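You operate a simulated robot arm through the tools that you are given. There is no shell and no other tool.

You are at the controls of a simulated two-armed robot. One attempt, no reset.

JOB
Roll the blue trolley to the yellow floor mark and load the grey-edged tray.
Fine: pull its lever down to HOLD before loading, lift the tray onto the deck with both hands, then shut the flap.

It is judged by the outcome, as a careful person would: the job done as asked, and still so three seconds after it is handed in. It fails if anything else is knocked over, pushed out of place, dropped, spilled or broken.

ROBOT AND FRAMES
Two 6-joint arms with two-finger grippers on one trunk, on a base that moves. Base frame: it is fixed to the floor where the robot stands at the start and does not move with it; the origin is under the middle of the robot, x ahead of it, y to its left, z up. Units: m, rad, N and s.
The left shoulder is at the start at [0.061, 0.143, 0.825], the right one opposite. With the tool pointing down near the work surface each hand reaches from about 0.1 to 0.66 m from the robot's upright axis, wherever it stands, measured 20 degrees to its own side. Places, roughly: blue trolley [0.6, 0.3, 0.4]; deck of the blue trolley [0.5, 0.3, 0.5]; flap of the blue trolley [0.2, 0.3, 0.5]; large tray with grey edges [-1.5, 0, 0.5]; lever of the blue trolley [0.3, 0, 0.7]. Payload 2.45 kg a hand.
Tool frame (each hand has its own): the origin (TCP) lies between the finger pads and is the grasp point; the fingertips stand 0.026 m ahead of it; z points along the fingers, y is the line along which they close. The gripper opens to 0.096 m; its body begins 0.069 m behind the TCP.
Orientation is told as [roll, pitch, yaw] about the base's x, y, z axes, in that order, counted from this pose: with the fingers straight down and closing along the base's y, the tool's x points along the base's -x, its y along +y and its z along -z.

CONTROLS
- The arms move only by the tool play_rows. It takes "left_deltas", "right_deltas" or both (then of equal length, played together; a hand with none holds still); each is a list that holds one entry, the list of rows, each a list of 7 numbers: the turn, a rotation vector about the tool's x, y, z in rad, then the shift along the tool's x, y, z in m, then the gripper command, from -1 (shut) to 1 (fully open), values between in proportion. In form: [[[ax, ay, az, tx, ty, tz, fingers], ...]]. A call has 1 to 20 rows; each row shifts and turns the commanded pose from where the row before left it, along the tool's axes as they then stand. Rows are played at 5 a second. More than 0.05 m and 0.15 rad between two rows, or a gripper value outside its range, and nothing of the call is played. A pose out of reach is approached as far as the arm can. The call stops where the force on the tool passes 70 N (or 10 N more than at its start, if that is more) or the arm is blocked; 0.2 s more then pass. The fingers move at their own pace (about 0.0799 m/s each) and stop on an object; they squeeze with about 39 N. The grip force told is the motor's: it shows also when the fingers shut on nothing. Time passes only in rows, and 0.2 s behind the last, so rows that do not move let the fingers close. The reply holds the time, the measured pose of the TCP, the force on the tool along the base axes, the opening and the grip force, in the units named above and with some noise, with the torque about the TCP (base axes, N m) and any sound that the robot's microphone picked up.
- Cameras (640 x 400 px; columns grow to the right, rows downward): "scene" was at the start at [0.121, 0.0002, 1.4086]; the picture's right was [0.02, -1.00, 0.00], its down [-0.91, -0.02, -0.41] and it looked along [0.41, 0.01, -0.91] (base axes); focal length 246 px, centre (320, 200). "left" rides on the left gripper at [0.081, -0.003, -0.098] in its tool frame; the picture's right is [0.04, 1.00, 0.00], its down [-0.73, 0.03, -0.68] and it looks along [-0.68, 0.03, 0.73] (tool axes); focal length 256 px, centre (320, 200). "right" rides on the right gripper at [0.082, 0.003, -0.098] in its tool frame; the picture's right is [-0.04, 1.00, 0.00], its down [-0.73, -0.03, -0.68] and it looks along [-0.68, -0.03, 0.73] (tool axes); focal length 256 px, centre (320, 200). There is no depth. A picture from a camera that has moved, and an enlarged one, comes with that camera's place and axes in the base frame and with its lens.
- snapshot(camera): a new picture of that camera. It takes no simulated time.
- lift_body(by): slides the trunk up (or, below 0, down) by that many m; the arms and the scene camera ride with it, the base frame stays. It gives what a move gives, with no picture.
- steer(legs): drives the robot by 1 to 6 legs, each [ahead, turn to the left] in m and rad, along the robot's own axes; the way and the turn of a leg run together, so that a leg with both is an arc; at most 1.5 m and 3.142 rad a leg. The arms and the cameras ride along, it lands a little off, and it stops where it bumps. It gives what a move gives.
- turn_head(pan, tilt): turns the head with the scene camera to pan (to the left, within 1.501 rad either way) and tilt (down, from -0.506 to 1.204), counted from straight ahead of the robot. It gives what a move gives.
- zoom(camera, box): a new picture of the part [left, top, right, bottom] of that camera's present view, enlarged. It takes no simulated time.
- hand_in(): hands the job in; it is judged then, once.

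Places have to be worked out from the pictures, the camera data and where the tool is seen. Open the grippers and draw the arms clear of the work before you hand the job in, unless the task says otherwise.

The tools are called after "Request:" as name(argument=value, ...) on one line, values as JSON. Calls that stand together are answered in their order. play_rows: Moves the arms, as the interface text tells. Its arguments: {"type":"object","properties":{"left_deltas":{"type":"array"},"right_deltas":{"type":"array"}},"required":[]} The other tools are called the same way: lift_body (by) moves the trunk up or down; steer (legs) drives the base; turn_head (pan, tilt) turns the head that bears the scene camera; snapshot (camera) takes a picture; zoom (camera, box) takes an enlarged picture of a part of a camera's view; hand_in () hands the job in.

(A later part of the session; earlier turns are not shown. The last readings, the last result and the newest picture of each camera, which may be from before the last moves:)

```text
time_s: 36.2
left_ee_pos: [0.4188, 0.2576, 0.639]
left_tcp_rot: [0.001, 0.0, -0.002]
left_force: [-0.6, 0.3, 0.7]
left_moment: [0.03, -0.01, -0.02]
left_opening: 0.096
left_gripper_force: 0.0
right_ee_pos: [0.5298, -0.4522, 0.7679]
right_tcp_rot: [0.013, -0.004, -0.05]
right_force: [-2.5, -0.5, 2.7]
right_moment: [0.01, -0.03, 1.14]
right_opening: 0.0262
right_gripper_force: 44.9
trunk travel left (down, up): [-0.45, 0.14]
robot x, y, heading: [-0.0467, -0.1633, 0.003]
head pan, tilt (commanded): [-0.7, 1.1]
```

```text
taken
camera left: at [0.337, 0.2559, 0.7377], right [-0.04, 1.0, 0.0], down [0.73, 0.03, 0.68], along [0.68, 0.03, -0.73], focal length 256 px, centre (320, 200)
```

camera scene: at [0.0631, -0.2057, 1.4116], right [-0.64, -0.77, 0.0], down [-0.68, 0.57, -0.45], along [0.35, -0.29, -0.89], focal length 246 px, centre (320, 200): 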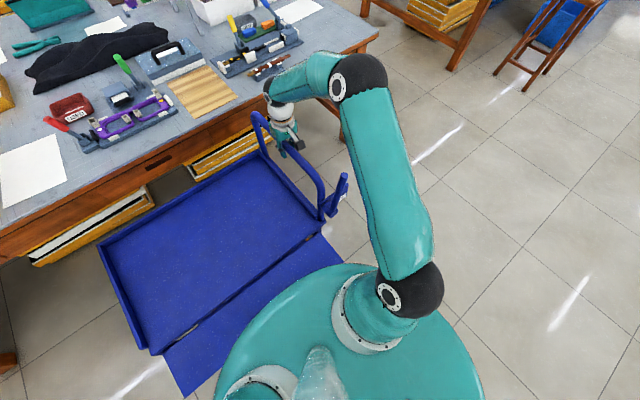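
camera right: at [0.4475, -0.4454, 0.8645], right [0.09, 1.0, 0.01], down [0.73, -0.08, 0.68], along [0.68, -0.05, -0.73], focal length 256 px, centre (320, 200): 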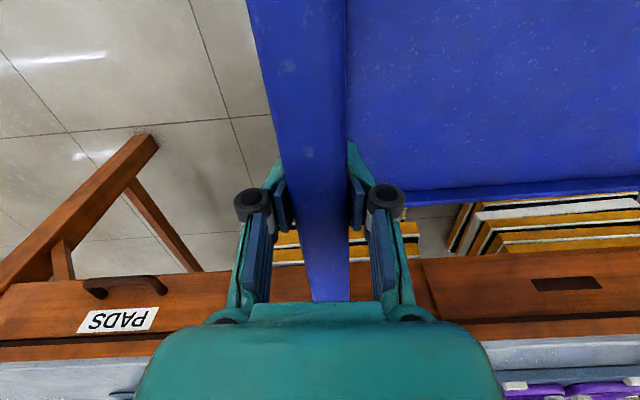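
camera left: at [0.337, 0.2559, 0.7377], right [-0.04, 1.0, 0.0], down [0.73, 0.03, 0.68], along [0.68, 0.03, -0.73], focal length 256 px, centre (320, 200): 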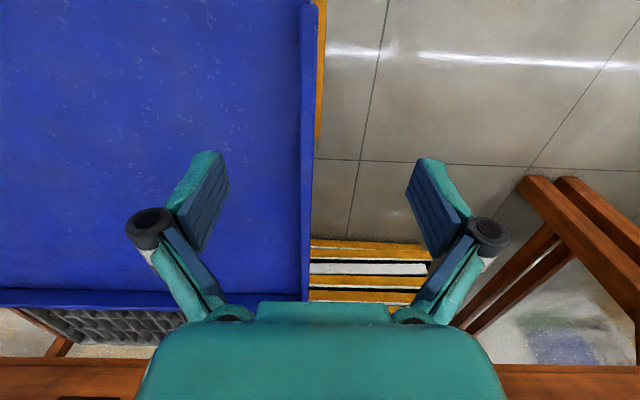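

The wall is ~0.011 m to the -y side of the tool. I'll zoom to compare the wall and mark line more precisely before gripping.

Request:
zoom(camera="left", box=[260, 0, 380, 160])

Request:
turn_head(pan=0.5, tilt=1.1)

Request:
snapshot(camera="scene")

```text
2.50 times, centred on (320, 80) of left
camera zoom: at [0.337, 0.2559, 0.7377], right [-0.04, 1.0, 0.0], down [0.73, 0.03, 0.68], along [0.68, 0.03, -0.73], focal length 640 px, centre (320, 500)
```

zoom: 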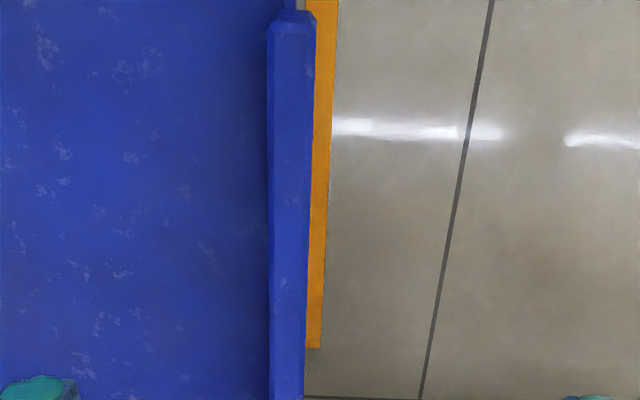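

```text
time_s: 37.6
left_ee_pos: [0.419, 0.2571, 0.6396]
left_tcp_rot: [-0.001, 0.0, 0.0]
left_force: [-0.2, -0.2, 0.4]
left_moment: [0.0, 0.04, 0.03]
left_opening: 0.0959
left_gripper_force: 0.1
right_ee_pos: [0.5293, -0.4524, 0.7677]
right_tcp_rot: [0.014, -0.006, -0.052]
right_force: [-1.6, -0.2, 2.7]
right_moment: [-0.02, -0.13, 1.14]
right_opening: 0.0262
right_gripper_force: 44.9
trunk travel left (down, up): [-0.45, 0.14]
robot x, y, heading: [-0.0452, -0.1626, 0.004]
head pan, tilt (commanded): [0.499, 1.1]
```

```text
taken
camera scene: at [0.0697, -0.135, 1.4116], right [0.48, -0.88, 0.0], down [-0.78, -0.43, -0.45], along [0.4, 0.22, -0.89], focal length 246 px, centre (320, 200)
```

scene: 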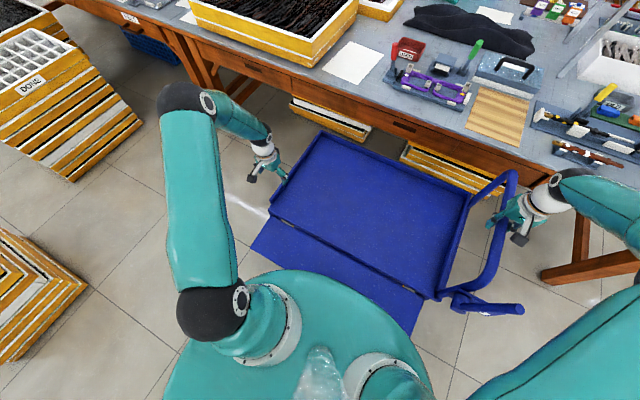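

Wall spans y≈0.243–0.256, so I shift -0.007 and lower the left hand until the wall's top is between the pads (TCP z≈0.525), then close.

Request:
play_rows(left_deltas=[[[0, 0, 0, 0, -0.007, 0.03, 1], [0, 0, 0, 0, 0, 0.03, 1], [0, 0, 0, 0, 0, 0.03, 1], [0, 0, 0, 0, 0, 0.023, 1], [0, 0, 0, 0, 0, 0, 1], [0, 0, 0, 0, 0, 0, 0.3], [0, 0, 0, 0, 0, 0, -0.3], [0, 0, 0, 0, 0, 0, -1], [0, 0, 0, 0, 0, 0, -1], [0, 0, 0, 0, 0, 0, -1]]])

Request:
snapshot(camera="left")

```text
time_s: 39.9
left_ee_pos: [0.4207, 0.2498, 0.531]
left_tcp_rot: [0.003, -0.003, 0.001]
left_force: [-6.8, -22.3, 56.2]
left_moment: [-3.24, 0.25, -0.32]
left_opening: 0.0954
left_gripper_force: 39.2
right_ee_pos: [0.5286, -0.4513, 0.7687]
right_tcp_rot: [0.019, -0.01, -0.051]
right_force: [17.4, 24.5, -4.7]
right_moment: [-0.39, 0.32, 1.01]
right_opening: 0.0248
right_gripper_force: 44.7
trunk travel left (down, up): [-0.45, 0.14]
robot x, y, heading: [-0.0432, -0.1644, 0.006]
head pan, tilt (commanded): [0.499, 1.1]
```

```text
taken
camera left: at [0.3381, 0.248, 0.6279], right [-0.04, 1.0, 0.0], down [0.73, 0.03, 0.68], along [0.68, 0.03, -0.73], focal length 256 px, centre (320, 200)
```

left: 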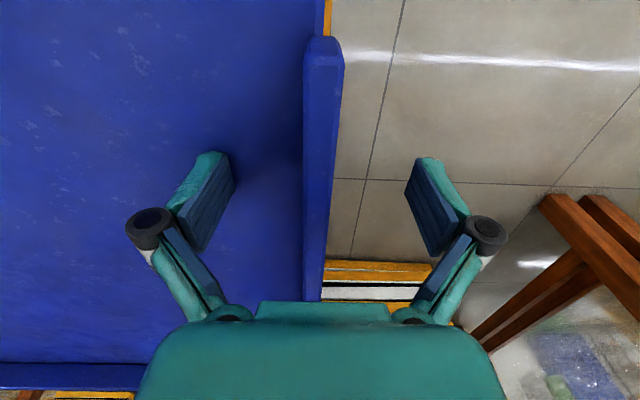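

The left fingertips are pressing on the deck floor (56 N up, floor ≈ z 0.505) and so the fingers couldn't close. I'll open and raise the left hand ~0.015 m, then close on the wall again.

Request:
play_rows(left_deltas=[[[0, 0, 0, 0, 0, -0.005, 1], [0, 0, 0, 0, 0, -0.008, 1], [0, 0, 0, 0, 0, -0.008, 1], [0, 0, 0, 0, 0, 0, 1], [0, 0, 0, 0, 0, 0, 0.3], [0, 0, 0, 0, 0, 0, -0.3], [0, 0, 0, 0, 0, 0, -1], [0, 0, 0, 0, 0, 0, -1], [0, 0, 0, 0, 0, 0, -1]]])

Request:
snapshot(camera="left")

```text
time_s: 41.9
left_ee_pos: [0.4198, 0.2507, 0.5474]
left_tcp_rot: [-0.001, 0.001, -0.002]
left_force: [0.7, -15.2, 6.4]
left_moment: [-0.36, -0.04, -0.56]
left_opening: 0.012
left_gripper_force: 38.9
right_ee_pos: [0.5305, -0.4512, 0.7668]
right_tcp_rot: [0.016, -0.003, -0.05]
right_force: [1.9, 11.4, 1.5]
right_moment: [-0.15, -0.18, 0.97]
right_opening: 0.0271
right_gripper_force: 45.3
trunk travel left (down, up): [-0.45, 0.14]
robot x, y, heading: [-0.0452, -0.1659, 0.006]
head pan, tilt (commanded): [0.499, 1.1]
```

```text
taken
camera left: at [0.3383, 0.248, 0.646], right [-0.04, 1.0, 0.0], down [0.73, 0.03, 0.68], along [0.68, 0.02, -0.73], focal length 256 px, centre (320, 200)
```

left: 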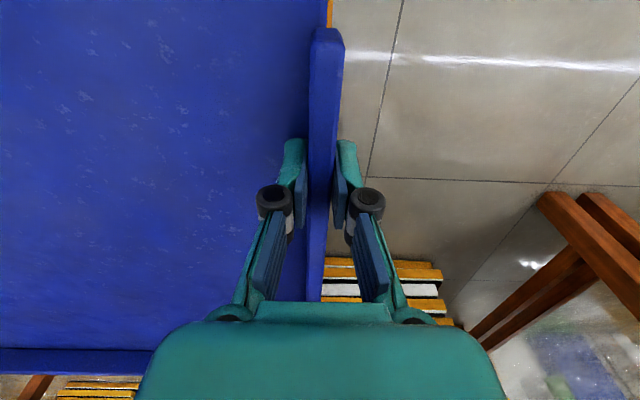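

The left hand now firmly holds the wall (opening 0.012, wall centre y≈0.251). I'll release the handle with the right hand, raise it, and move it right to view the right-hand mark line and the lever.

Request:
play_rows(right_deltas=[[[0, 0, 0, 0, 0, 0, 0], [0, 0, 0, 0, 0, 0, 1], [0, 0, 0, 0, 0, 0, 1], [0, 0, 0, 0, 0, -0.03, 1], [0, 0, 0, 0, 0, -0.04, 1], [0, 0, 0, 0, 0, -0.04, 1], [0, 0, 0, 0, 0, -0.04, 1], [0, 0, 0, 0.02, -0.03, 0, 1], [0, 0, 0, 0.02, -0.03, 0, 1], [0, 0, 0, 0.02, -0.03, 0, 1], [0, 0, 0, 0.02, -0.03, 0, 1], [0, 0, 0, 0.02, -0.03, 0, 1], [0, 0, 0, 0, 0, 0, 1]]])

Request:
snapshot(camera="right")

Request:
turn_head(pan=-0.5, tilt=1.0)

Request:
snapshot(camera="scene")

```text
time_s: 44.6
left_ee_pos: [0.4201, 0.2519, 0.5481]
left_tcp_rot: [0.001, -0.001, 0.001]
left_force: [0.8, 4.2, -0.6]
left_moment: [0.08, -0.09, -0.76]
left_opening: 0.0121
left_gripper_force: 38.8
right_ee_pos: [0.4204, -0.5996, 0.9152]
right_tcp_rot: [0.016, -0.006, -0.051]
right_force: [0.3, 0.3, -0.4]
right_moment: [0.01, -0.04, 0.03]
right_opening: 0.0959
right_gripper_force: 0.2
trunk travel left (down, up): [-0.45, 0.14]
robot x, y, heading: [-0.0493, -0.1641, 0.005]
head pan, tilt (commanded): [0.499, 1.1]
```

```text
taken
camera right: at [0.339, -0.5933, 1.0125], right [0.09, 1.0, 0.01], down [0.73, -0.08, 0.68], along [0.68, -0.05, -0.73], focal length 256 px, centre (320, 200)
```

right: 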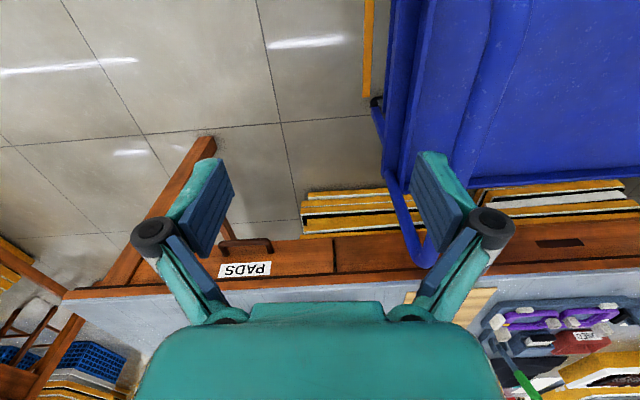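

```text
time_s: 45.9
left_ee_pos: [0.4193, 0.2518, 0.5487]
left_tcp_rot: [-0.001, 0.001, 0.0]
left_force: [-0.5, 5.4, -0.9]
left_moment: [0.12, -0.45, -0.69]
left_opening: 0.0119
left_gripper_force: 38.5
right_ee_pos: [0.4216, -0.6004, 0.915]
right_tcp_rot: [0.014, -0.007, -0.052]
right_force: [-0.1, -0.9, -0.3]
right_moment: [0.0, 0.02, -0.01]
right_opening: 0.096
right_gripper_force: 0.1
trunk travel left (down, up): [-0.45, 0.14]
robot x, y, heading: [-0.0494, -0.1631, 0.004]
head pan, tilt (commanded): [-0.499, 1.0]
```

```text
taken
camera scene: at [0.0762, -0.1982, 1.4182], right [-0.47, -0.88, 0.0], down [-0.74, 0.4, -0.54], along [0.48, -0.26, -0.84], focal length 246 px, centre (320, 200)
```

scene: 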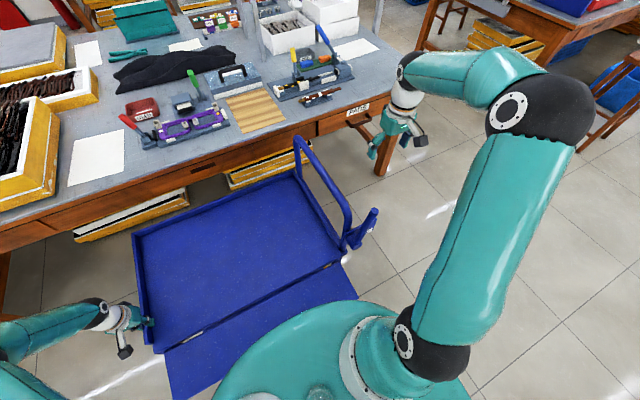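

Request:
zoom(camera="right", box=[330, 0, 450, 140])

Request:
zoom(camera="scene", box=[280, 120, 420, 300])

```text
2.86 times, centred on (390, 70) of right
camera zoom: at [0.3391, -0.5931, 1.0126], right [0.09, 1.0, 0.01], down [0.73, -0.08, 0.68], along [0.68, -0.05, -0.73], focal length 731 px, centre (120, 571)
```

zoom: 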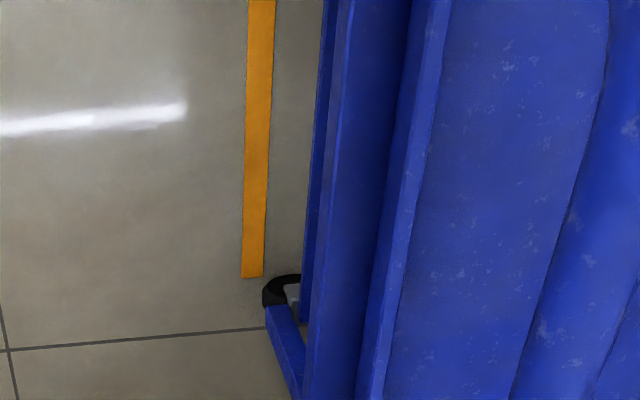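

```text
2.22 times, centred on (350, 210) of scene
camera zoom: at [0.0762, -0.1982, 1.4182], right [-0.47, -0.88, 0.0], down [-0.74, 0.4, -0.54], along [0.48, -0.26, -0.84], focal length 546 px, centre (253, 178)
```

zoom: 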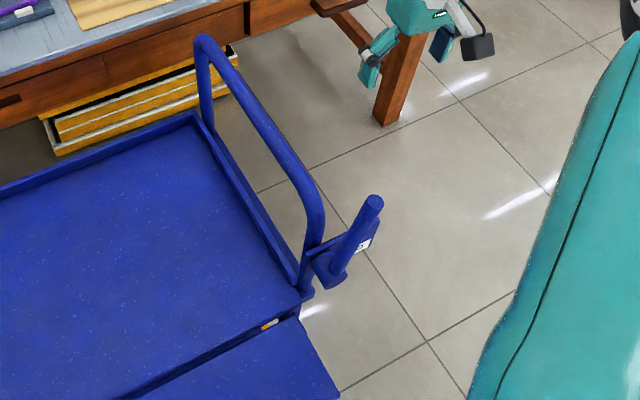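

The gaps on both sides match within a few mm, so the trolley is well centred. Now I'll close the right gripper and move it back in front of the lever to inspect the lever and plate with its camera.

Request:
play_rows(right_deltas=[[[0, 0, 0, 0, 0, -0.02, 0], [0, 0, 0, 0.0392, 0.0123, 0, -1], [0, 0, 0, 0.0392, 0.0123, 0, -1], [0, 0, 0, 0.0392, 0.0123, 0, -1], [0, 0, 0, 0.0392, 0.0123, 0, -1], [0, 0, 0, 0.0392, 0.0123, 0, -1], [0, 0, 0, 0.0392, 0.0123, 0, -1], [0, 0, 0, 0.0392, 0.0123, 0, -1], [-0.014, 0.006, -0.05, 0, 0, 0, -1], [0, 0, 0, 0, 0, 0, -1]]])

Request:
snapshot(camera="right")

Request:
snapshot(camera="scene")

```text
time_s: 48.1
left_ee_pos: [0.42, 0.2519, 0.5477]
left_tcp_rot: [0.0, -0.001, 0.001]
left_force: [1.4, 5.2, -0.7]
left_moment: [0.09, -0.61, -0.72]
left_opening: 0.0118
left_gripper_force: 38.6
right_ee_pos: [0.1519, -0.4993, 0.934]
right_tcp_rot: [0.029, 0.001, -0.002]
right_force: [0.4, 0.3, -0.7]
right_moment: [0.02, -0.04, -0.02]
right_opening: 0.0003
right_gripper_force: 28.0
trunk travel left (down, up): [-0.45, 0.14]
robot x, y, heading: [-0.0475, -0.1665, 0.007]
head pan, tilt (commanded): [-0.499, 1.0]
```

```text
taken
camera right: at [0.0693, -0.4985, 1.0325], right [0.04, 1.0, 0.03], down [0.73, -0.05, 0.68], along [0.68, -0.01, -0.73], focal length 256 px, centre (320, 200)
```

right: 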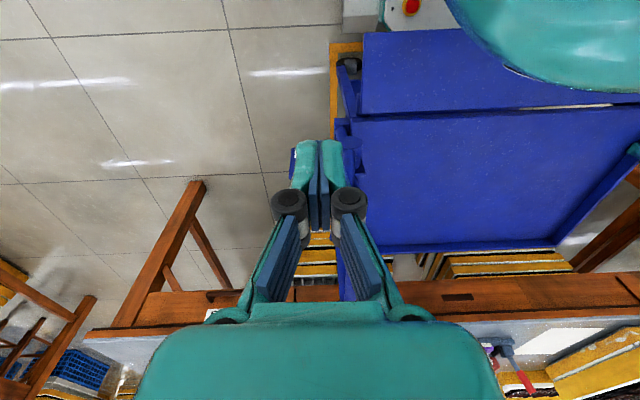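

```text
taken
camera scene: at [0.0759, -0.1982, 1.4182], right [-0.47, -0.88, 0.0], down [-0.74, 0.4, -0.54], along [0.48, -0.26, -0.84], focal length 246 px, centre (320, 200)
```

scene: 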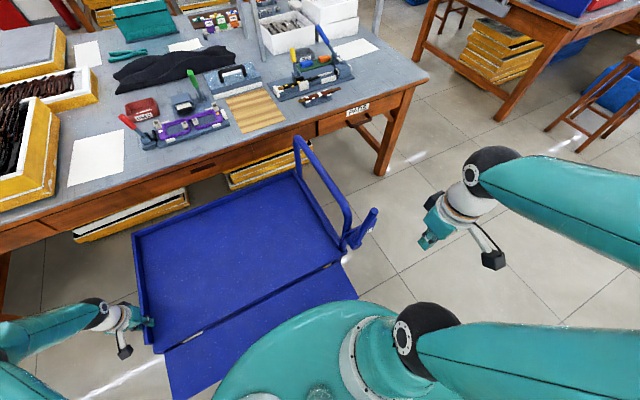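

The closed fingers hide the lever from this camera; the scene camera sees it better. I'll zoom in there with two head poses to triangulate.

Request:
zoom(camera="scene", box=[320, 190, 400, 270])

Request:
turn_head(pan=-0.9, tilt=1.1)

Request:
snapshot(camera="scene")

Request:
zoom(camera="right", box=[260, 80, 400, 240])

```text
5.00 times, centred on (360, 230) of scene
camera zoom: at [0.0759, -0.1982, 1.4182], right [-0.47, -0.88, 0.0], down [-0.74, 0.4, -0.54], along [0.48, -0.26, -0.84], focal length 1230 px, centre (120, 50)
```

zoom: 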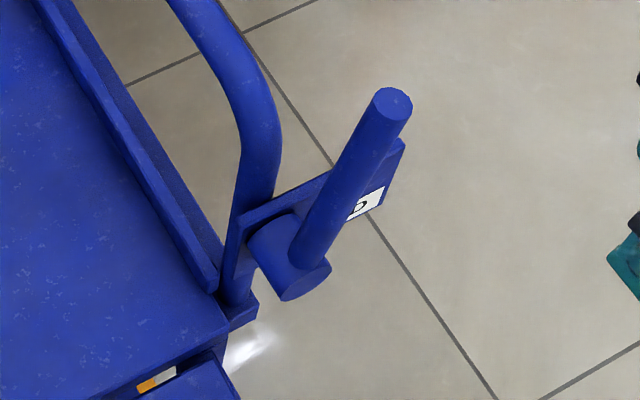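

```text
time_s: 49.0
left_ee_pos: [0.4189, 0.2508, 0.5481]
left_tcp_rot: [-0.001, 0.001, -0.001]
left_force: [1.9, 3.7, -1.8]
left_moment: [0.1, -0.6, -0.7]
left_opening: 0.0121
left_gripper_force: 38.3
right_ee_pos: [0.151, -0.4998, 0.9336]
right_tcp_rot: [0.027, -0.001, -0.001]
right_force: [0.2, 0.5, -1.3]
right_moment: [0.03, -0.01, 0.01]
right_opening: 0.0
right_gripper_force: 28.5
trunk travel left (down, up): [-0.45, 0.14]
robot x, y, heading: [-0.0449, -0.1624, 0.007]
head pan, tilt (commanded): [-0.901, 1.1]
```

```text
taken
camera scene: at [0.0542, -0.2145, 1.4116], right [-0.78, -0.63, 0.0], down [-0.56, 0.69, -0.45], along [0.28, -0.35, -0.89], focal length 246 px, centre (320, 200)
```

scene: 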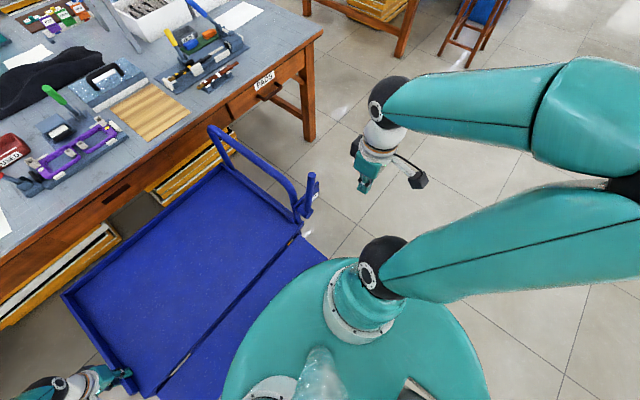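

```text
2.50 times, centred on (330, 160) of right
camera zoom: at [0.0696, -0.4986, 1.0325], right [0.04, 1.0, 0.03], down [0.73, -0.05, 0.68], along [0.68, -0.01, -0.73], focal length 640 px, centre (295, 300)
```

zoom: 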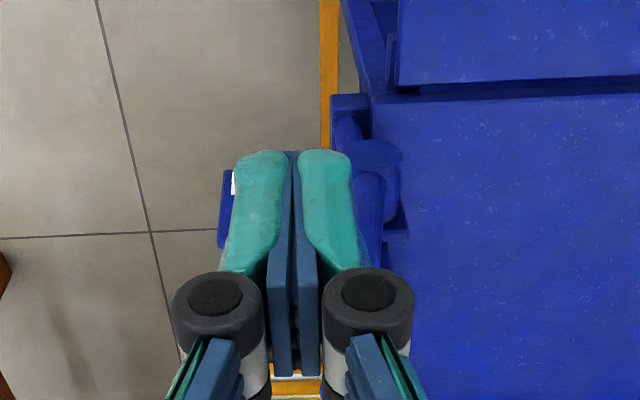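

Lever geometry now: hub at about (0.30,-0.455,0.65), tip at (0.305,-0.49,0.84), leaning ~10° and swinging toward -y to the HOLD label. I'll bring the closed right fingers to the +y side of the lever (high first), then check.

Request:
play_rows(right_deltas=[[[0.028, 0, 0, 0, 0, 0, -1], [0, 0, 0, -0.0385, 0.026, 0, -1], [0, 0, 0, -0.0385, 0.026, 0, -1], [0, 0, 0, -0.0385, 0.026, 0, -1], [0, 0, 0, -0.0385, 0.022, 0, -1], [0, 0, 0, 0, 0, 0, -1]]])

Request:
turn_head(pan=-0.5, tilt=1.0)

Request:
zoom(camera="scene", box=[260, 130, 440, 290])

Request:
snapshot(camera="right")

```text
time_s: 50.4
left_ee_pos: [0.4207, 0.2511, 0.5474]
left_tcp_rot: [0.0, 0.0, 0.0]
left_force: [3.8, 2.2, 0.8]
left_moment: [0.11, 0.73, -0.65]
left_opening: 0.012
left_gripper_force: 38.4
right_ee_pos: [0.3062, -0.3984, 0.9342]
right_tcp_rot: [0.001, -0.001, -0.003]
right_force: [0.5, 0.7, 0.1]
right_moment: [-0.02, -0.02, -0.02]
right_opening: 0.0
right_gripper_force: 28.5
trunk travel left (down, up): [-0.45, 0.14]
robot x, y, heading: [-0.0482, -0.1624, 0.009]
head pan, tilt (commanded): [-0.901, 1.1]
```

```text
time_s: 51.3
left_ee_pos: [0.4206, 0.2518, 0.5473]
left_tcp_rot: [0.001, 0.001, -0.001]
left_force: [4.0, 2.9, 3.3]
left_moment: [0.1, 0.79, -0.68]
left_opening: 0.0118
left_gripper_force: 38.4
right_ee_pos: [0.3045, -0.3981, 0.9349]
right_tcp_rot: [0.0, -0.002, 0.0]
right_force: [0.2, 0.0, 0.7]
right_moment: [-0.01, 0.0, -0.01]
right_opening: 0.0001
right_gripper_force: 28.4
trunk travel left (down, up): [-0.45, 0.14]
robot x, y, heading: [-0.0468, -0.167, 0.005]
head pan, tilt (commanded): [-0.499, 1.0]
```

```text
2.50 times, centred on (350, 210) of scene
camera zoom: at [0.0763, -0.1986, 1.4182], right [-0.48, -0.88, 0.0], down [-0.74, 0.4, -0.54], along [0.47, -0.26, -0.84], focal length 615 px, centre (245, 175)
```

zoom: 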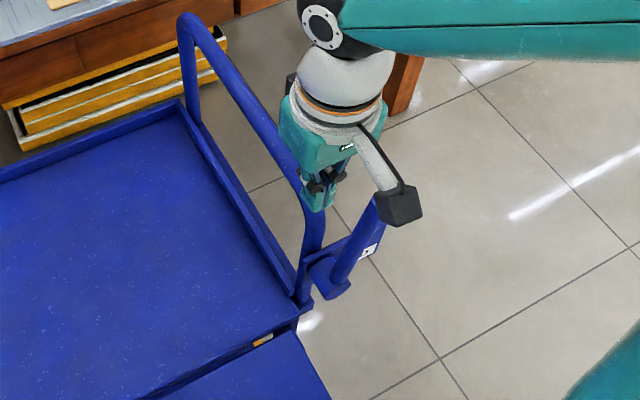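

```text
taken
camera right: at [0.2233, -0.3948, 1.0326], right [0.04, 1.0, 0.0], down [0.73, -0.03, 0.68], along [0.68, -0.03, -0.73], focal length 256 px, centre (320, 200)
```

right: 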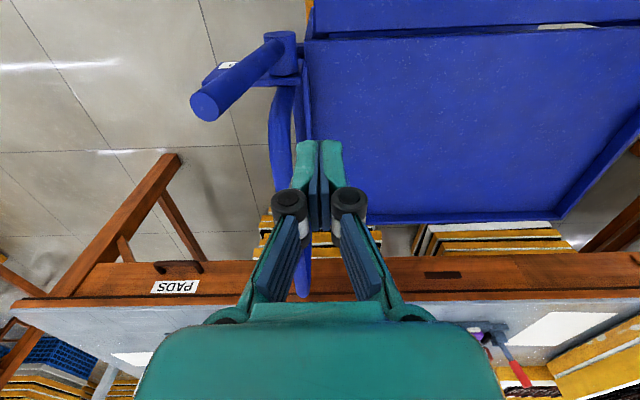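

The lever is seen clearly now: tip ≈(0.30,-0.488,0.84), hub ≈(0.30,-0.447,0.65). I'll lower the closed fingers beside the lever (at y≈-0.40, z≈0.806) and approach it.

Request:
play_rows(right_deltas=[[[0, 0, 0, 0.004, 0, 0.03, -1], [0, 0, 0, 0, 0, 0.033, -1], [0, 0, 0, 0, 0, 0.033, -1], [0, 0, 0, 0, 0, 0.033, -1], [0, 0, 0, 0, -0.02, 0, -1], [0, 0, 0, 0, -0.01, 0, -1], [0, 0, 0, 0, 0, 0, -1]]])

Request:
snapshot(camera="right")

Request:
zoom(camera="scene", box=[260, 130, 440, 290])

```text
time_s: 52.9
left_ee_pos: [0.4191, 0.2508, 0.5483]
left_tcp_rot: [0.0, 0.0, -0.001]
left_force: [1.9, 2.4, 1.3]
left_moment: [0.02, 0.11, -0.69]
left_opening: 0.0119
left_gripper_force: 38.8
right_ee_pos: [0.3005, -0.4305, 0.8052]
right_tcp_rot: [-0.001, 0.0, -0.003]
right_force: [0.1, -0.2, 0.6]
right_moment: [-0.01, -0.02, 0.03]
right_opening: 0.0
right_gripper_force: 28.6
trunk travel left (down, up): [-0.45, 0.14]
robot x, y, heading: [-0.0446, -0.1606, 0.004]
head pan, tilt (commanded): [-0.499, 1.0]
```

```text
taken
camera right: at [0.2201, -0.4254, 0.9036], right [0.04, 1.0, 0.0], down [0.73, -0.03, 0.68], along [0.68, -0.03, -0.73], focal length 256 px, centre (320, 200)
```

right: 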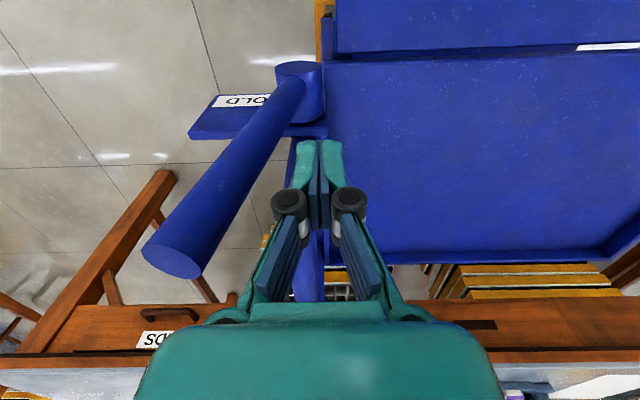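

```text
2.50 times, centred on (350, 210) of scene
camera zoom: at [0.0762, -0.1985, 1.4182], right [-0.47, -0.88, 0.0], down [-0.74, 0.4, -0.54], along [0.47, -0.26, -0.84], focal length 615 px, centre (245, 175)
```

zoom: 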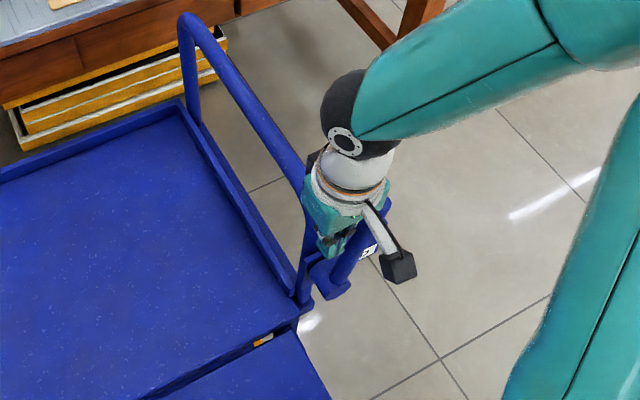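

Fingers are beside the lever with a small gap, HOLD plate behind it. Now I push toward -y along the lever's arc, to about 50° first.

Request:
play_rows(right_deltas=[[[0, 0, 0, 0, -0.017, 0, -1], [0, 0, 0, 0, -0.018, 0.0033, -1], [0, 0, 0, 0, -0.0107, 0.0038, -1], [0, 0, 0, 0, -0.0107, 0.0039, -1], [0, 0, 0, 0, -0.0198, 0.0112, -1], [0, 0, 0, 0, -0.0176, 0.0144, -1], [0, 0, 0, 0, 0, 0, -1]]])

Request:
snapshot(camera="right")

Request:
zoom(camera="scene", box=[260, 130, 440, 290])

```text
time_s: 54.5
left_ee_pos: [0.4191, 0.2524, 0.5483]
left_tcp_rot: [0.0, 0.001, -0.001]
left_force: [0.8, 0.8, 0.2]
left_moment: [-0.05, -0.25, -0.72]
left_opening: 0.012
left_gripper_force: 38.8
right_ee_pos: [0.3015, -0.5227, 0.7689]
right_tcp_rot: [0.0, -0.001, 0.0]
right_force: [-0.4, 0.8, -0.2]
right_moment: [0.02, 0.0, -0.01]
right_opening: 0.0
right_gripper_force: 28.6
trunk travel left (down, up): [-0.45, 0.14]
robot x, y, heading: [-0.0458, -0.1656, 0.004]
head pan, tilt (commanded): [-0.499, 1.0]
```

```text
taken
camera right: at [0.2194, -0.5191, 0.8667], right [0.04, 1.0, 0.0], down [0.73, -0.03, 0.68], along [0.68, -0.03, -0.73], focal length 256 px, centre (320, 200)
```

right: 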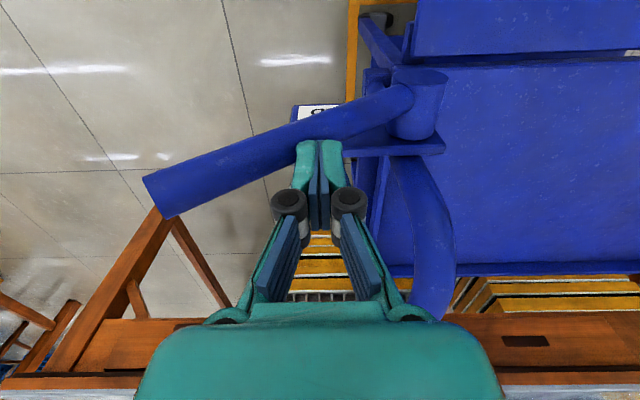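

```text
2.50 times, centred on (350, 210) of scene
camera zoom: at [0.0762, -0.1986, 1.4182], right [-0.47, -0.88, 0.0], down [-0.74, 0.4, -0.54], along [0.47, -0.26, -0.84], focal length 615 px, centre (245, 175)
```

zoom: 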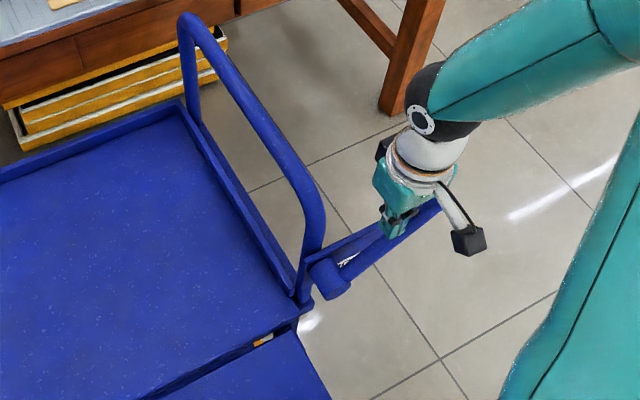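

The lever follows with little force (now ~50°). I continue the arc down toward 90°.

Request:
play_rows(right_deltas=[[[0, 0, 0, 0, -0.0147, 0.0174, -1], [0, 0, 0, 0, -0.0116, 0.0196, -1], [0, 0, 0, 0, -0.0081, 0.0213, -1], [0, 0, 0, 0, -0.004, 0.012, -1], [0, 0, 0, 0, 0, 0, -1]]])

Request:
snapshot(camera="right")

Request:
zoom(camera="scene", box=[260, 130, 440, 290])

```text
time_s: 55.7
left_ee_pos: [0.4199, 0.2516, 0.5479]
left_tcp_rot: [0.0, -0.001, 0.0]
left_force: [6.3, -2.4, -1.5]
left_moment: [-0.01, 0.91, -0.61]
left_opening: 0.0121
left_gripper_force: 38.4
right_ee_pos: [0.3018, -0.5625, 0.7003]
right_tcp_rot: [0.0, -0.001, -0.003]
right_force: [-1.5, 4.3, 16.5]
right_moment: [0.14, 0.1, -0.05]
right_opening: 0.006
right_gripper_force: 28.5
trunk travel left (down, up): [-0.45, 0.14]
robot x, y, heading: [-0.0475, -0.1615, 0.006]
head pan, tilt (commanded): [-0.499, 1.0]
```

```text
taken
camera right: at [0.2193, -0.5573, 0.7986], right [0.04, 1.0, 0.0], down [0.73, -0.03, 0.68], along [0.68, -0.03, -0.73], focal length 256 px, centre (320, 200)
```

right: 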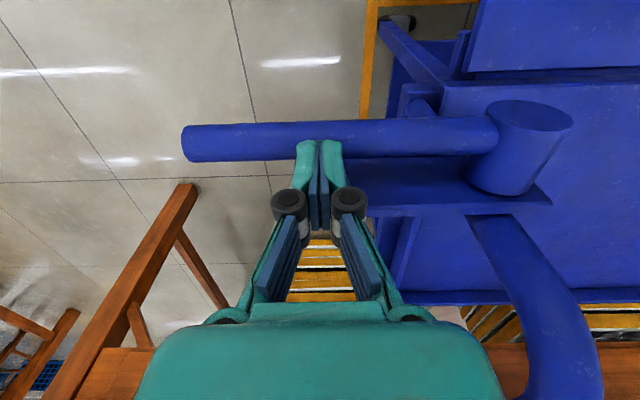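

```text
2.50 times, centred on (350, 210) of scene
camera zoom: at [0.0757, -0.1972, 1.4185], right [-0.47, -0.88, 0.0], down [-0.74, 0.4, -0.54], along [0.48, -0.26, -0.84], focal length 615 px, centre (245, 175)
```

zoom: 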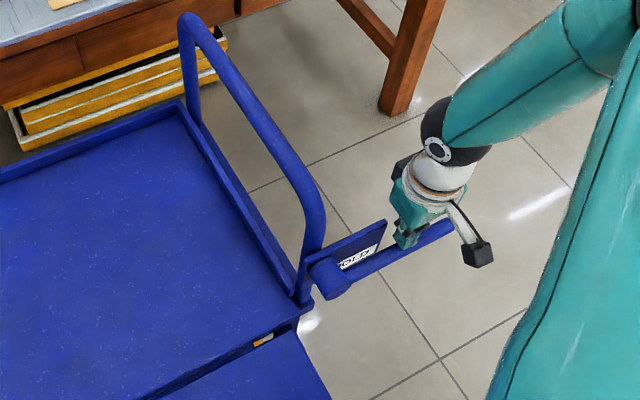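

Lever is close to horizontal with 16 N of resistance. I'll press further down in small steps to find its end stop.

Request:
play_rows(right_deltas=[[[0, 0, 0, 0, 0, 0.006, -1], [0, 0, 0, 0, 0, 0.006, -1], [0, 0, 0, 0, 0, 0, -1]]])

Request:
zoom(camera="scene", box=[300, 180, 420, 280])

```text
time_s: 56.1
left_ee_pos: [0.4189, 0.2508, 0.5478]
left_tcp_rot: [-0.006, -0.008, -0.004]
left_force: [0.1, 2.1, -2.5]
left_moment: [0.23, 0.24, -0.33]
left_opening: 0.0119
left_gripper_force: 38.8
right_ee_pos: [0.3015, -0.5616, 0.7003]
right_tcp_rot: [-0.008, -0.009, -0.003]
right_force: [-8.0, 12.6, 42.2]
right_moment: [0.36, 0.45, -0.09]
right_opening: 0.0061
right_gripper_force: 28.8
trunk travel left (down, up): [-0.45, 0.14]
robot x, y, heading: [-0.0486, -0.164, 0.002]
head pan, tilt (commanded): [-0.499, 1.0]
stopped in row 2 (right hand): the force on the tool passed its limit at 81 N (the readings are from after the stop); the commanded pose is now the measured one
```

```text
4.00 times, centred on (360, 230) of scene
camera zoom: at [0.0728, -0.1944, 1.4189], right [-0.47, -0.88, 0.0], down [-0.74, 0.4, -0.54], along [0.48, -0.26, -0.84], focal length 984 px, centre (160, 80)
```

zoom: 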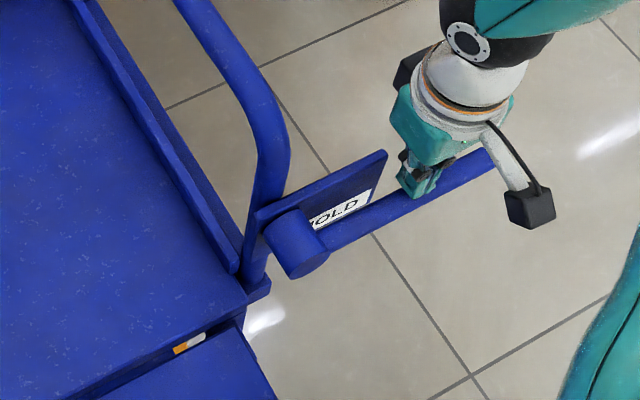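

The lever hit a firm stop (81 N, no further motion), lying along the HOLD label. I'll lift the right hand away and check that the lever stays.

Request:
play_rows(right_deltas=[[[0, 0, 0, 0, 0, -0.01, -1], [0, 0, 0, 0, 0, -0.03, -1], [0, 0, 0, 0, 0, -0.04, -1], [0, 0, 0, 0, 0, -0.04, -1], [0, 0, 0, 0, 0, -0.04, -1], [0, 0, 0, 0, 0, -0.04, -1], [0, 0, 0, 0.03, -0.03, 0, -1], [0, 0, 0, 0.03, -0.03, 0, -1], [0, 0, 0, 0, 0, 0, -1]]])

Request:
snapshot(camera="scene")

Request:
zoom(camera="scene", box=[280, 160, 420, 280])

```text
time_s: 58.1
left_ee_pos: [0.4192, 0.251, 0.5476]
left_tcp_rot: [-0.001, -0.001, -0.001]
left_force: [-11.0, 24.0, 2.8]
left_moment: [0.55, 0.24, -0.62]
left_opening: 0.012
left_gripper_force: 38.7
right_ee_pos: [0.2391, -0.6236, 0.8977]
right_tcp_rot: [-0.007, -0.007, -0.004]
right_force: [-0.6, 0.1, -0.2]
right_moment: [0.05, 0.02, 0.0]
right_opening: 0.0001
right_gripper_force: 28.6
trunk travel left (down, up): [-0.45, 0.14]
robot x, y, heading: [-0.0458, -0.1652, 0.003]
head pan, tilt (commanded): [-0.499, 1.0]
```

```text
taken
camera scene: at [0.0748, -0.1972, 1.4184], right [-0.47, -0.88, 0.0], down [-0.74, 0.4, -0.54], along [0.48, -0.26, -0.84], focal length 246 px, centre (320, 200)
```

scene: 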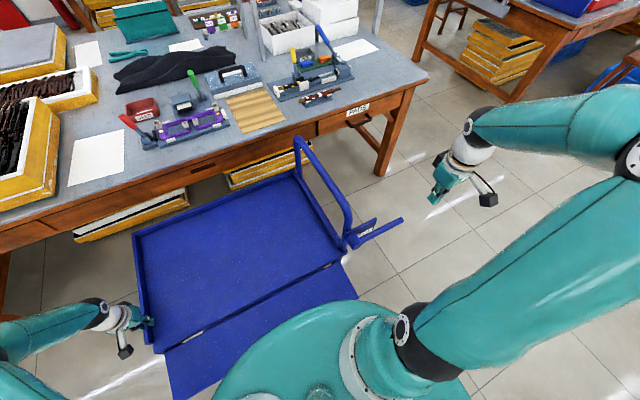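

```text
3.33 times, centred on (350, 220) of scene
camera zoom: at [0.0748, -0.1972, 1.4184], right [-0.47, -0.88, 0.0], down [-0.74, 0.4, -0.54], along [0.48, -0.26, -0.84], focal length 820 px, centre (220, 133)
```

zoom: 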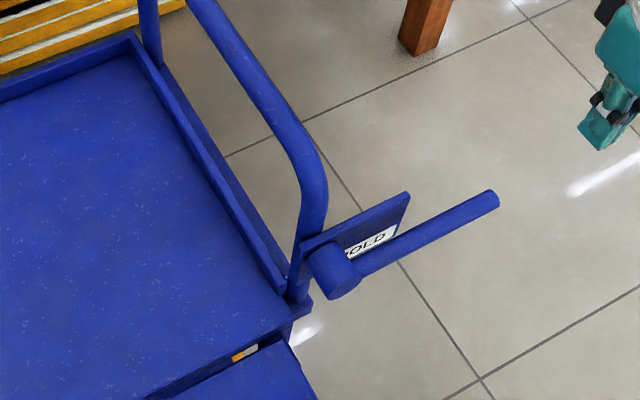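

The lever stays down at HOLD. Now I open the left hand and raise it clear of the wall.

Request:
play_rows(left_deltas=[[[0, 0, 0, 0, 0, 0, 0], [0, 0, 0, 0, 0, 0, 1], [0, 0, 0, 0, 0, 0, 1], [0, 0, 0, 0, 0, -0.03, 1], [0, 0, 0, 0, 0, -0.045, 1], [0, 0, 0, 0, 0, -0.045, 1], [0, 0, 0, 0, 0, -0.045, 1], [0, 0, 0, 0, 0, -0.045, 1], [0, 0, 0, 0, 0, -0.045, 1], [0, 0, 0, 0, 0, -0.045, 1], [0, 0, 0, 0, 0, -0.045, 1], [0, 0, 0, 0, 0, 0, 1]]], right_deltas=[[[0, 0, 0, 0, 0, 0, -1], [0, 0, 0, 0, 0, 0, -1], [0, 0, 0, 0, 0, 0, -1], [0, 0, 0, 0, 0, 0, 0], [0, 0, 0, 0, 0.03, 0, 1], [0, 0, 0, 0, 0.03, 0, 1], [0, 0, 0, 0, 0.03, 0, 1], [0, 0, 0, 0, 0.03, 0, 1], [0, 0, 0, 0, 0.03, 0, 1], [0, 0, 0, 0, 0, 0, 1], [0, 0, 0, 0, 0, 0, 1], [0, 0, 0, 0, 0, 0, 1]]])

Request:
turn_head(pan=0, tilt=0.9)

Request:
snapshot(camera="scene")

```text
time_s: 60.7
left_ee_pos: [0.4197, 0.2494, 0.8933]
left_tcp_rot: [-0.001, -0.002, -0.003]
left_force: [0.3, 0.0, 0.1]
left_moment: [-0.03, 0.01, -0.01]
left_opening: 0.096
left_gripper_force: 0.1
right_ee_pos: [0.2422, -0.4731, 0.8951]
right_tcp_rot: [-0.007, -0.006, -0.003]
right_force: [0.4, 0.5, 0.1]
right_moment: [-0.01, 0.02, -0.03]
right_opening: 0.0961
right_gripper_force: 0.0
trunk travel left (down, up): [-0.45, 0.14]
robot x, y, heading: [-0.0472, -0.1644, 0.005]
head pan, tilt (commanded): [-0.499, 1.0]
```

```text
time_s: 61.6
left_ee_pos: [0.4202, 0.2495, 0.8923]
left_tcp_rot: [-0.001, -0.001, -0.002]
left_force: [-0.4, 1.2, -0.2]
left_moment: [-0.01, 0.0, -0.02]
left_opening: 0.0959
left_gripper_force: 0.2
right_ee_pos: [0.2431, -0.4736, 0.8953]
right_tcp_rot: [-0.005, -0.007, 0.0]
right_force: [-0.1, 0.2, -0.1]
right_moment: [0.03, -0.01, 0.0]
right_opening: 0.0962
right_gripper_force: 0.1
trunk travel left (down, up): [-0.45, 0.14]
robot x, y, heading: [-0.0472, -0.1646, 0.007]
head pan, tilt (commanded): [0.0, 0.901]
```

```text
taken
camera scene: at [0.09, -0.1652, 1.4254], right [0.0, -1.0, 0.0], down [-0.78, 0.0, -0.62], along [0.62, 0.0, -0.78], focal length 246 px, centre (320, 200)
```

scene: 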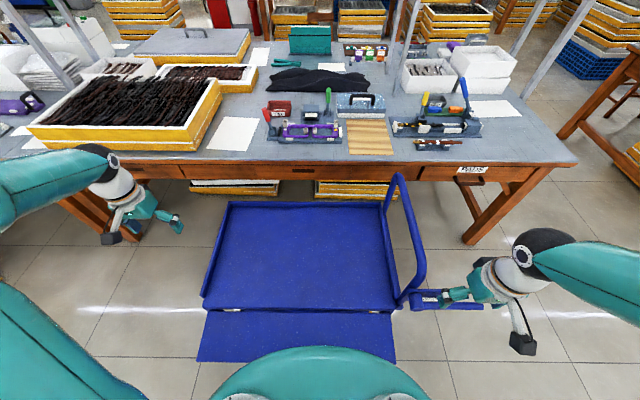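

Both hands are free and clear. I'll back off ~0.4 m and check the trolley against the mark from behind.

Request:
steer(legs=[[-0.4, 0]])

Request:
snapshot(camera="scene")

Request:
zoom(camera="scene", box=[180, 140, 460, 300])

```text
time_s: 64.2
left_ee_pos: [0.0168, 0.2468, 0.8938]
left_tcp_rot: [0.0, -0.004, -0.004]
left_force: [-0.6, 0.3, 0.3]
left_moment: [0.03, -0.05, -0.02]
left_opening: 0.0962
left_gripper_force: 0.1
right_ee_pos: [-0.1616, -0.4755, 0.8957]
right_tcp_rot: [-0.005, -0.007, 0.0]
right_force: [0.3, -0.3, -0.1]
right_moment: [0.01, -0.04, -0.02]
right_opening: 0.096
right_gripper_force: 0.2
trunk travel left (down, up): [-0.45, 0.14]
robot x, y, heading: [-0.4454, -0.1667, 0.006]
head pan, tilt (commanded): [0.0, 0.901]
```

```text
taken
camera scene: at [-0.3138, -0.1672, 1.4256], right [0.01, -1.0, 0.0], down [-0.78, 0.0, -0.62], along [0.62, 0.0, -0.78], focal length 246 px, centre (320, 200)
```

scene: 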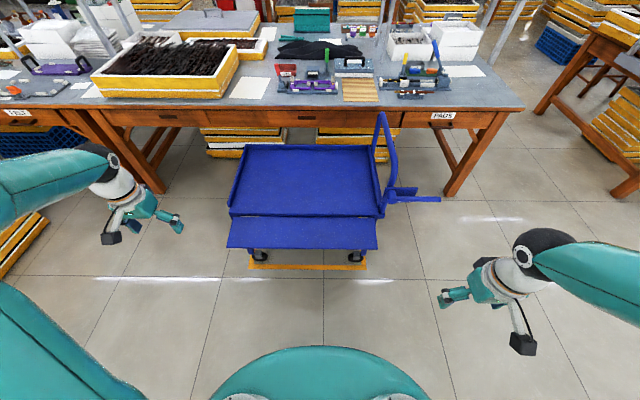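

```text
2.29 times, centred on (320, 220) of scene
camera zoom: at [-0.3138, -0.1672, 1.4256], right [0.01, -1.0, 0.0], down [-0.78, 0.0, -0.62], along [0.62, 0.0, -0.78], focal length 562 px, centre (320, 154)
```

zoom: 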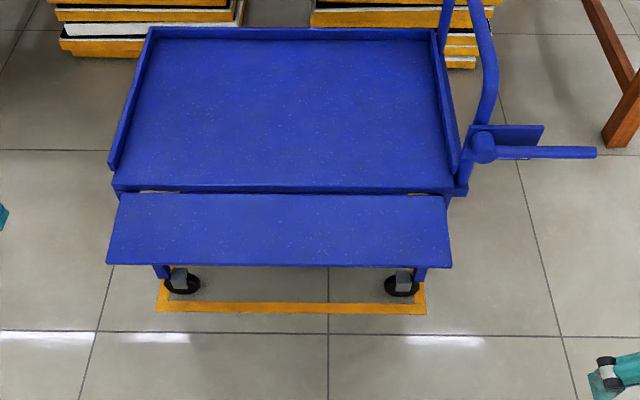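

The feet sit symmetrically in the mark (both centres at the same column), and the lever is at HOLD. Now I turn left a quarter turn and look behind for the tray.

Request:
steer(legs=[[0, 1.4]])

Request:
turn_head(pan=1.3, tilt=0.6)

Request:
snapshot(camera="scene")

```text
time_s: 67.3
left_ee_pos: [-0.5572, 0.4478, 0.8937]
left_tcp_rot: [-0.004, -0.003, 1.022]
left_force: [0.5, -0.7, -0.2]
left_moment: [0.0, 0.01, -0.03]
left_opening: 0.0963
left_gripper_force: 0.0
right_ee_pos: [-0.0337, -0.0805, 0.8964]
right_tcp_rot: [-0.006, -0.006, 1.021]
right_force: [1.1, 0.4, 0.0]
right_moment: [0.01, 0.0, -0.04]
right_opening: 0.0963
right_gripper_force: 0.0
trunk travel left (down, up): [-0.45, 0.14]
robot x, y, heading: [-0.4234, -0.1854, 1.04]
head pan, tilt (commanded): [0.0, 0.901]
stopped in leg 1: the robot was blocked; the commanded pose is now the measured one
```

```text
time_s: 68.8
left_ee_pos: [-0.5585, 0.4459, 0.8948]
left_tcp_rot: [-0.001, -0.004, 1.024]
left_force: [-0.1, 0.8, 0.7]
left_moment: [0.0, 0.03, 0.01]
left_opening: 0.096
left_gripper_force: 0.1
right_ee_pos: [-0.0346, -0.0816, 0.8973]
right_tcp_rot: [-0.005, -0.005, 1.021]
right_force: [-0.5, -0.6, -0.1]
right_moment: [0.03, 0.02, 0.01]
right_opening: 0.096
right_gripper_force: 0.2
trunk travel left (down, up): [-0.45, 0.14]
robot x, y, heading: [-0.4213, -0.1871, 1.044]
head pan, tilt (commanded): [1.3, 0.6]
```

```text
taken
camera scene: at [-0.4515, -0.0707, 1.4502], right [0.72, 0.7, 0.0], down [0.39, -0.41, -0.82], along [-0.57, 0.59, -0.57], focal length 246 px, centre (320, 200)
```

scene: 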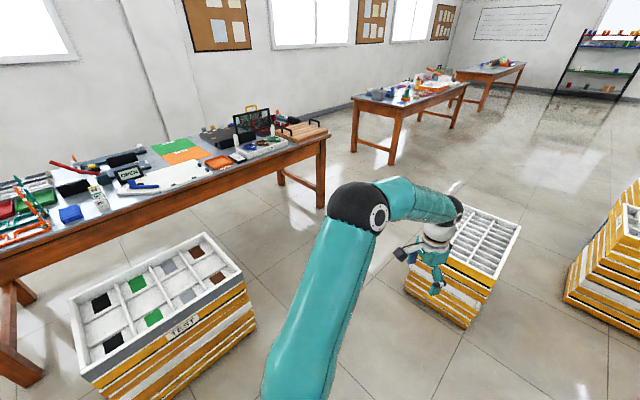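

The turn was blocked at heading 1.04, so something was touched or is in the way. I'll look around before moving again.

Request:
turn_head(pan=1.5, tilt=1.0)

Request:
snapshot(camera="scene")

Request:
turn_head(pan=0.4, tilt=1.0)

Request:
snapshot(camera="scene")

Request:
turn_head(pan=-1.0, tilt=1.0)

Request:
snapshot(camera="scene")

Request:
snapshot(camera="left")

Request:
snapshot(camera="right")

```text
time_s: 69.6
left_ee_pos: [-0.5579, 0.4468, 0.8958]
left_tcp_rot: [-0.002, -0.003, 1.023]
left_force: [0.3, -0.5, -0.4]
left_moment: [0.03, 0.0, 0.03]
left_opening: 0.0958
left_gripper_force: 0.0
right_ee_pos: [-0.0343, -0.0809, 0.8955]
right_tcp_rot: [-0.005, -0.004, 1.022]
right_force: [0.6, 0.2, -0.2]
right_moment: [0.0, -0.03, -0.02]
right_opening: 0.096
right_gripper_force: 0.0
trunk travel left (down, up): [-0.45, 0.14]
robot x, y, heading: [-0.4195, -0.1888, 1.043]
head pan, tilt (commanded): [1.499, 1.0]
```

```text
taken
camera scene: at [-0.4474, -0.0947, 1.4183], right [0.57, 0.82, 0.0], down [0.69, -0.48, -0.54], along [-0.45, 0.31, -0.84], focal length 246 px, centre (320, 200)
```

scene: 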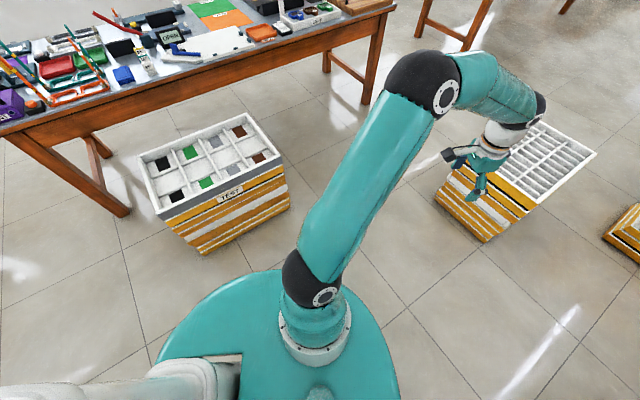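

```text
time_s: 71.0
left_ee_pos: [-0.558, 0.4469, 0.8963]
left_tcp_rot: [-0.002, -0.004, 1.023]
left_force: [-0.3, 0.1, 0.8]
left_moment: [0.0, -0.01, 0.01]
left_opening: 0.096
left_gripper_force: 0.1
right_ee_pos: [-0.0329, -0.0821, 0.897]
right_tcp_rot: [-0.006, -0.005, 1.02]
right_force: [-0.2, 1.2, -0.2]
right_moment: [-0.01, 0.01, -0.01]
right_opening: 0.0957
right_gripper_force: 0.2
trunk travel left (down, up): [-0.45, 0.14]
robot x, y, heading: [-0.4217, -0.1823, 1.042]
head pan, tilt (commanded): [0.4, 1.0]
```

```text
taken
camera scene: at [-0.381, -0.065, 1.4182], right [0.99, -0.13, 0.0], down [-0.11, -0.83, -0.54], along [0.07, 0.54, -0.84], focal length 246 px, centre (320, 200)
```

scene: 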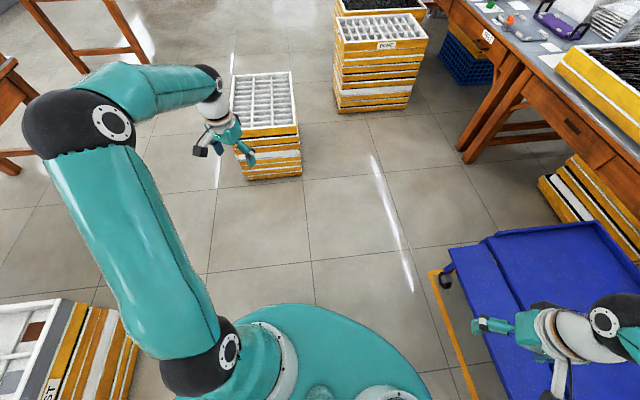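

```text
time_s: 72.5
left_ee_pos: [-0.5584, 0.4476, 0.8947]
left_tcp_rot: [-0.002, -0.004, 1.022]
left_force: [0.0, -0.1, 0.3]
left_moment: [-0.03, -0.02, -0.04]
left_opening: 0.0958
left_gripper_force: 0.0
right_ee_pos: [-0.0346, -0.0805, 0.8961]
right_tcp_rot: [-0.006, -0.005, 1.019]
right_force: [-1.1, 0.3, -0.2]
right_moment: [-0.02, -0.03, -0.01]
right_opening: 0.0963
right_gripper_force: 0.1
trunk travel left (down, up): [-0.45, 0.14]
robot x, y, heading: [-0.4185, -0.1873, 1.041]
head pan, tilt (commanded): [-1.0, 1.0]
```

```text
taken
camera scene: at [-0.3203, -0.1311, 1.4182], right [0.04, -1.0, 0.0], down [-0.84, -0.04, -0.54], along [0.54, 0.02, -0.84], focal length 246 px, centre (320, 200)
```

scene: 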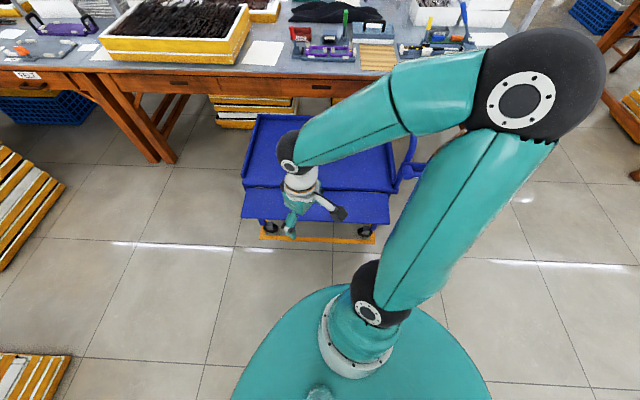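

```text
taken
camera left: at [-0.5984, 0.3764, 0.9928], right [-0.87, 0.49, 0.0], down [0.35, 0.64, 0.68], along [0.33, 0.59, -0.73], focal length 256 px, centre (320, 200)
```

left: 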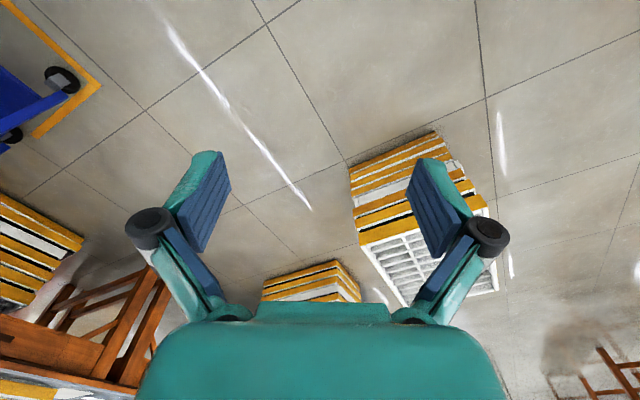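

```text
taken
camera right: at [-0.0808, -0.1486, 0.9944], right [-0.83, 0.56, -0.01], down [0.4, 0.61, 0.68], along [0.38, 0.57, -0.73], focal length 256 px, centre (320, 200)
```

right: 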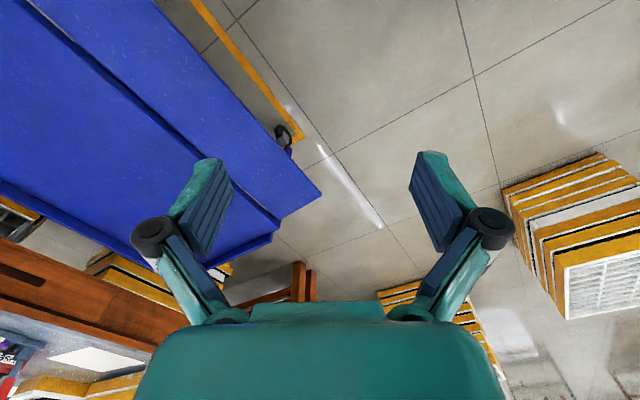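

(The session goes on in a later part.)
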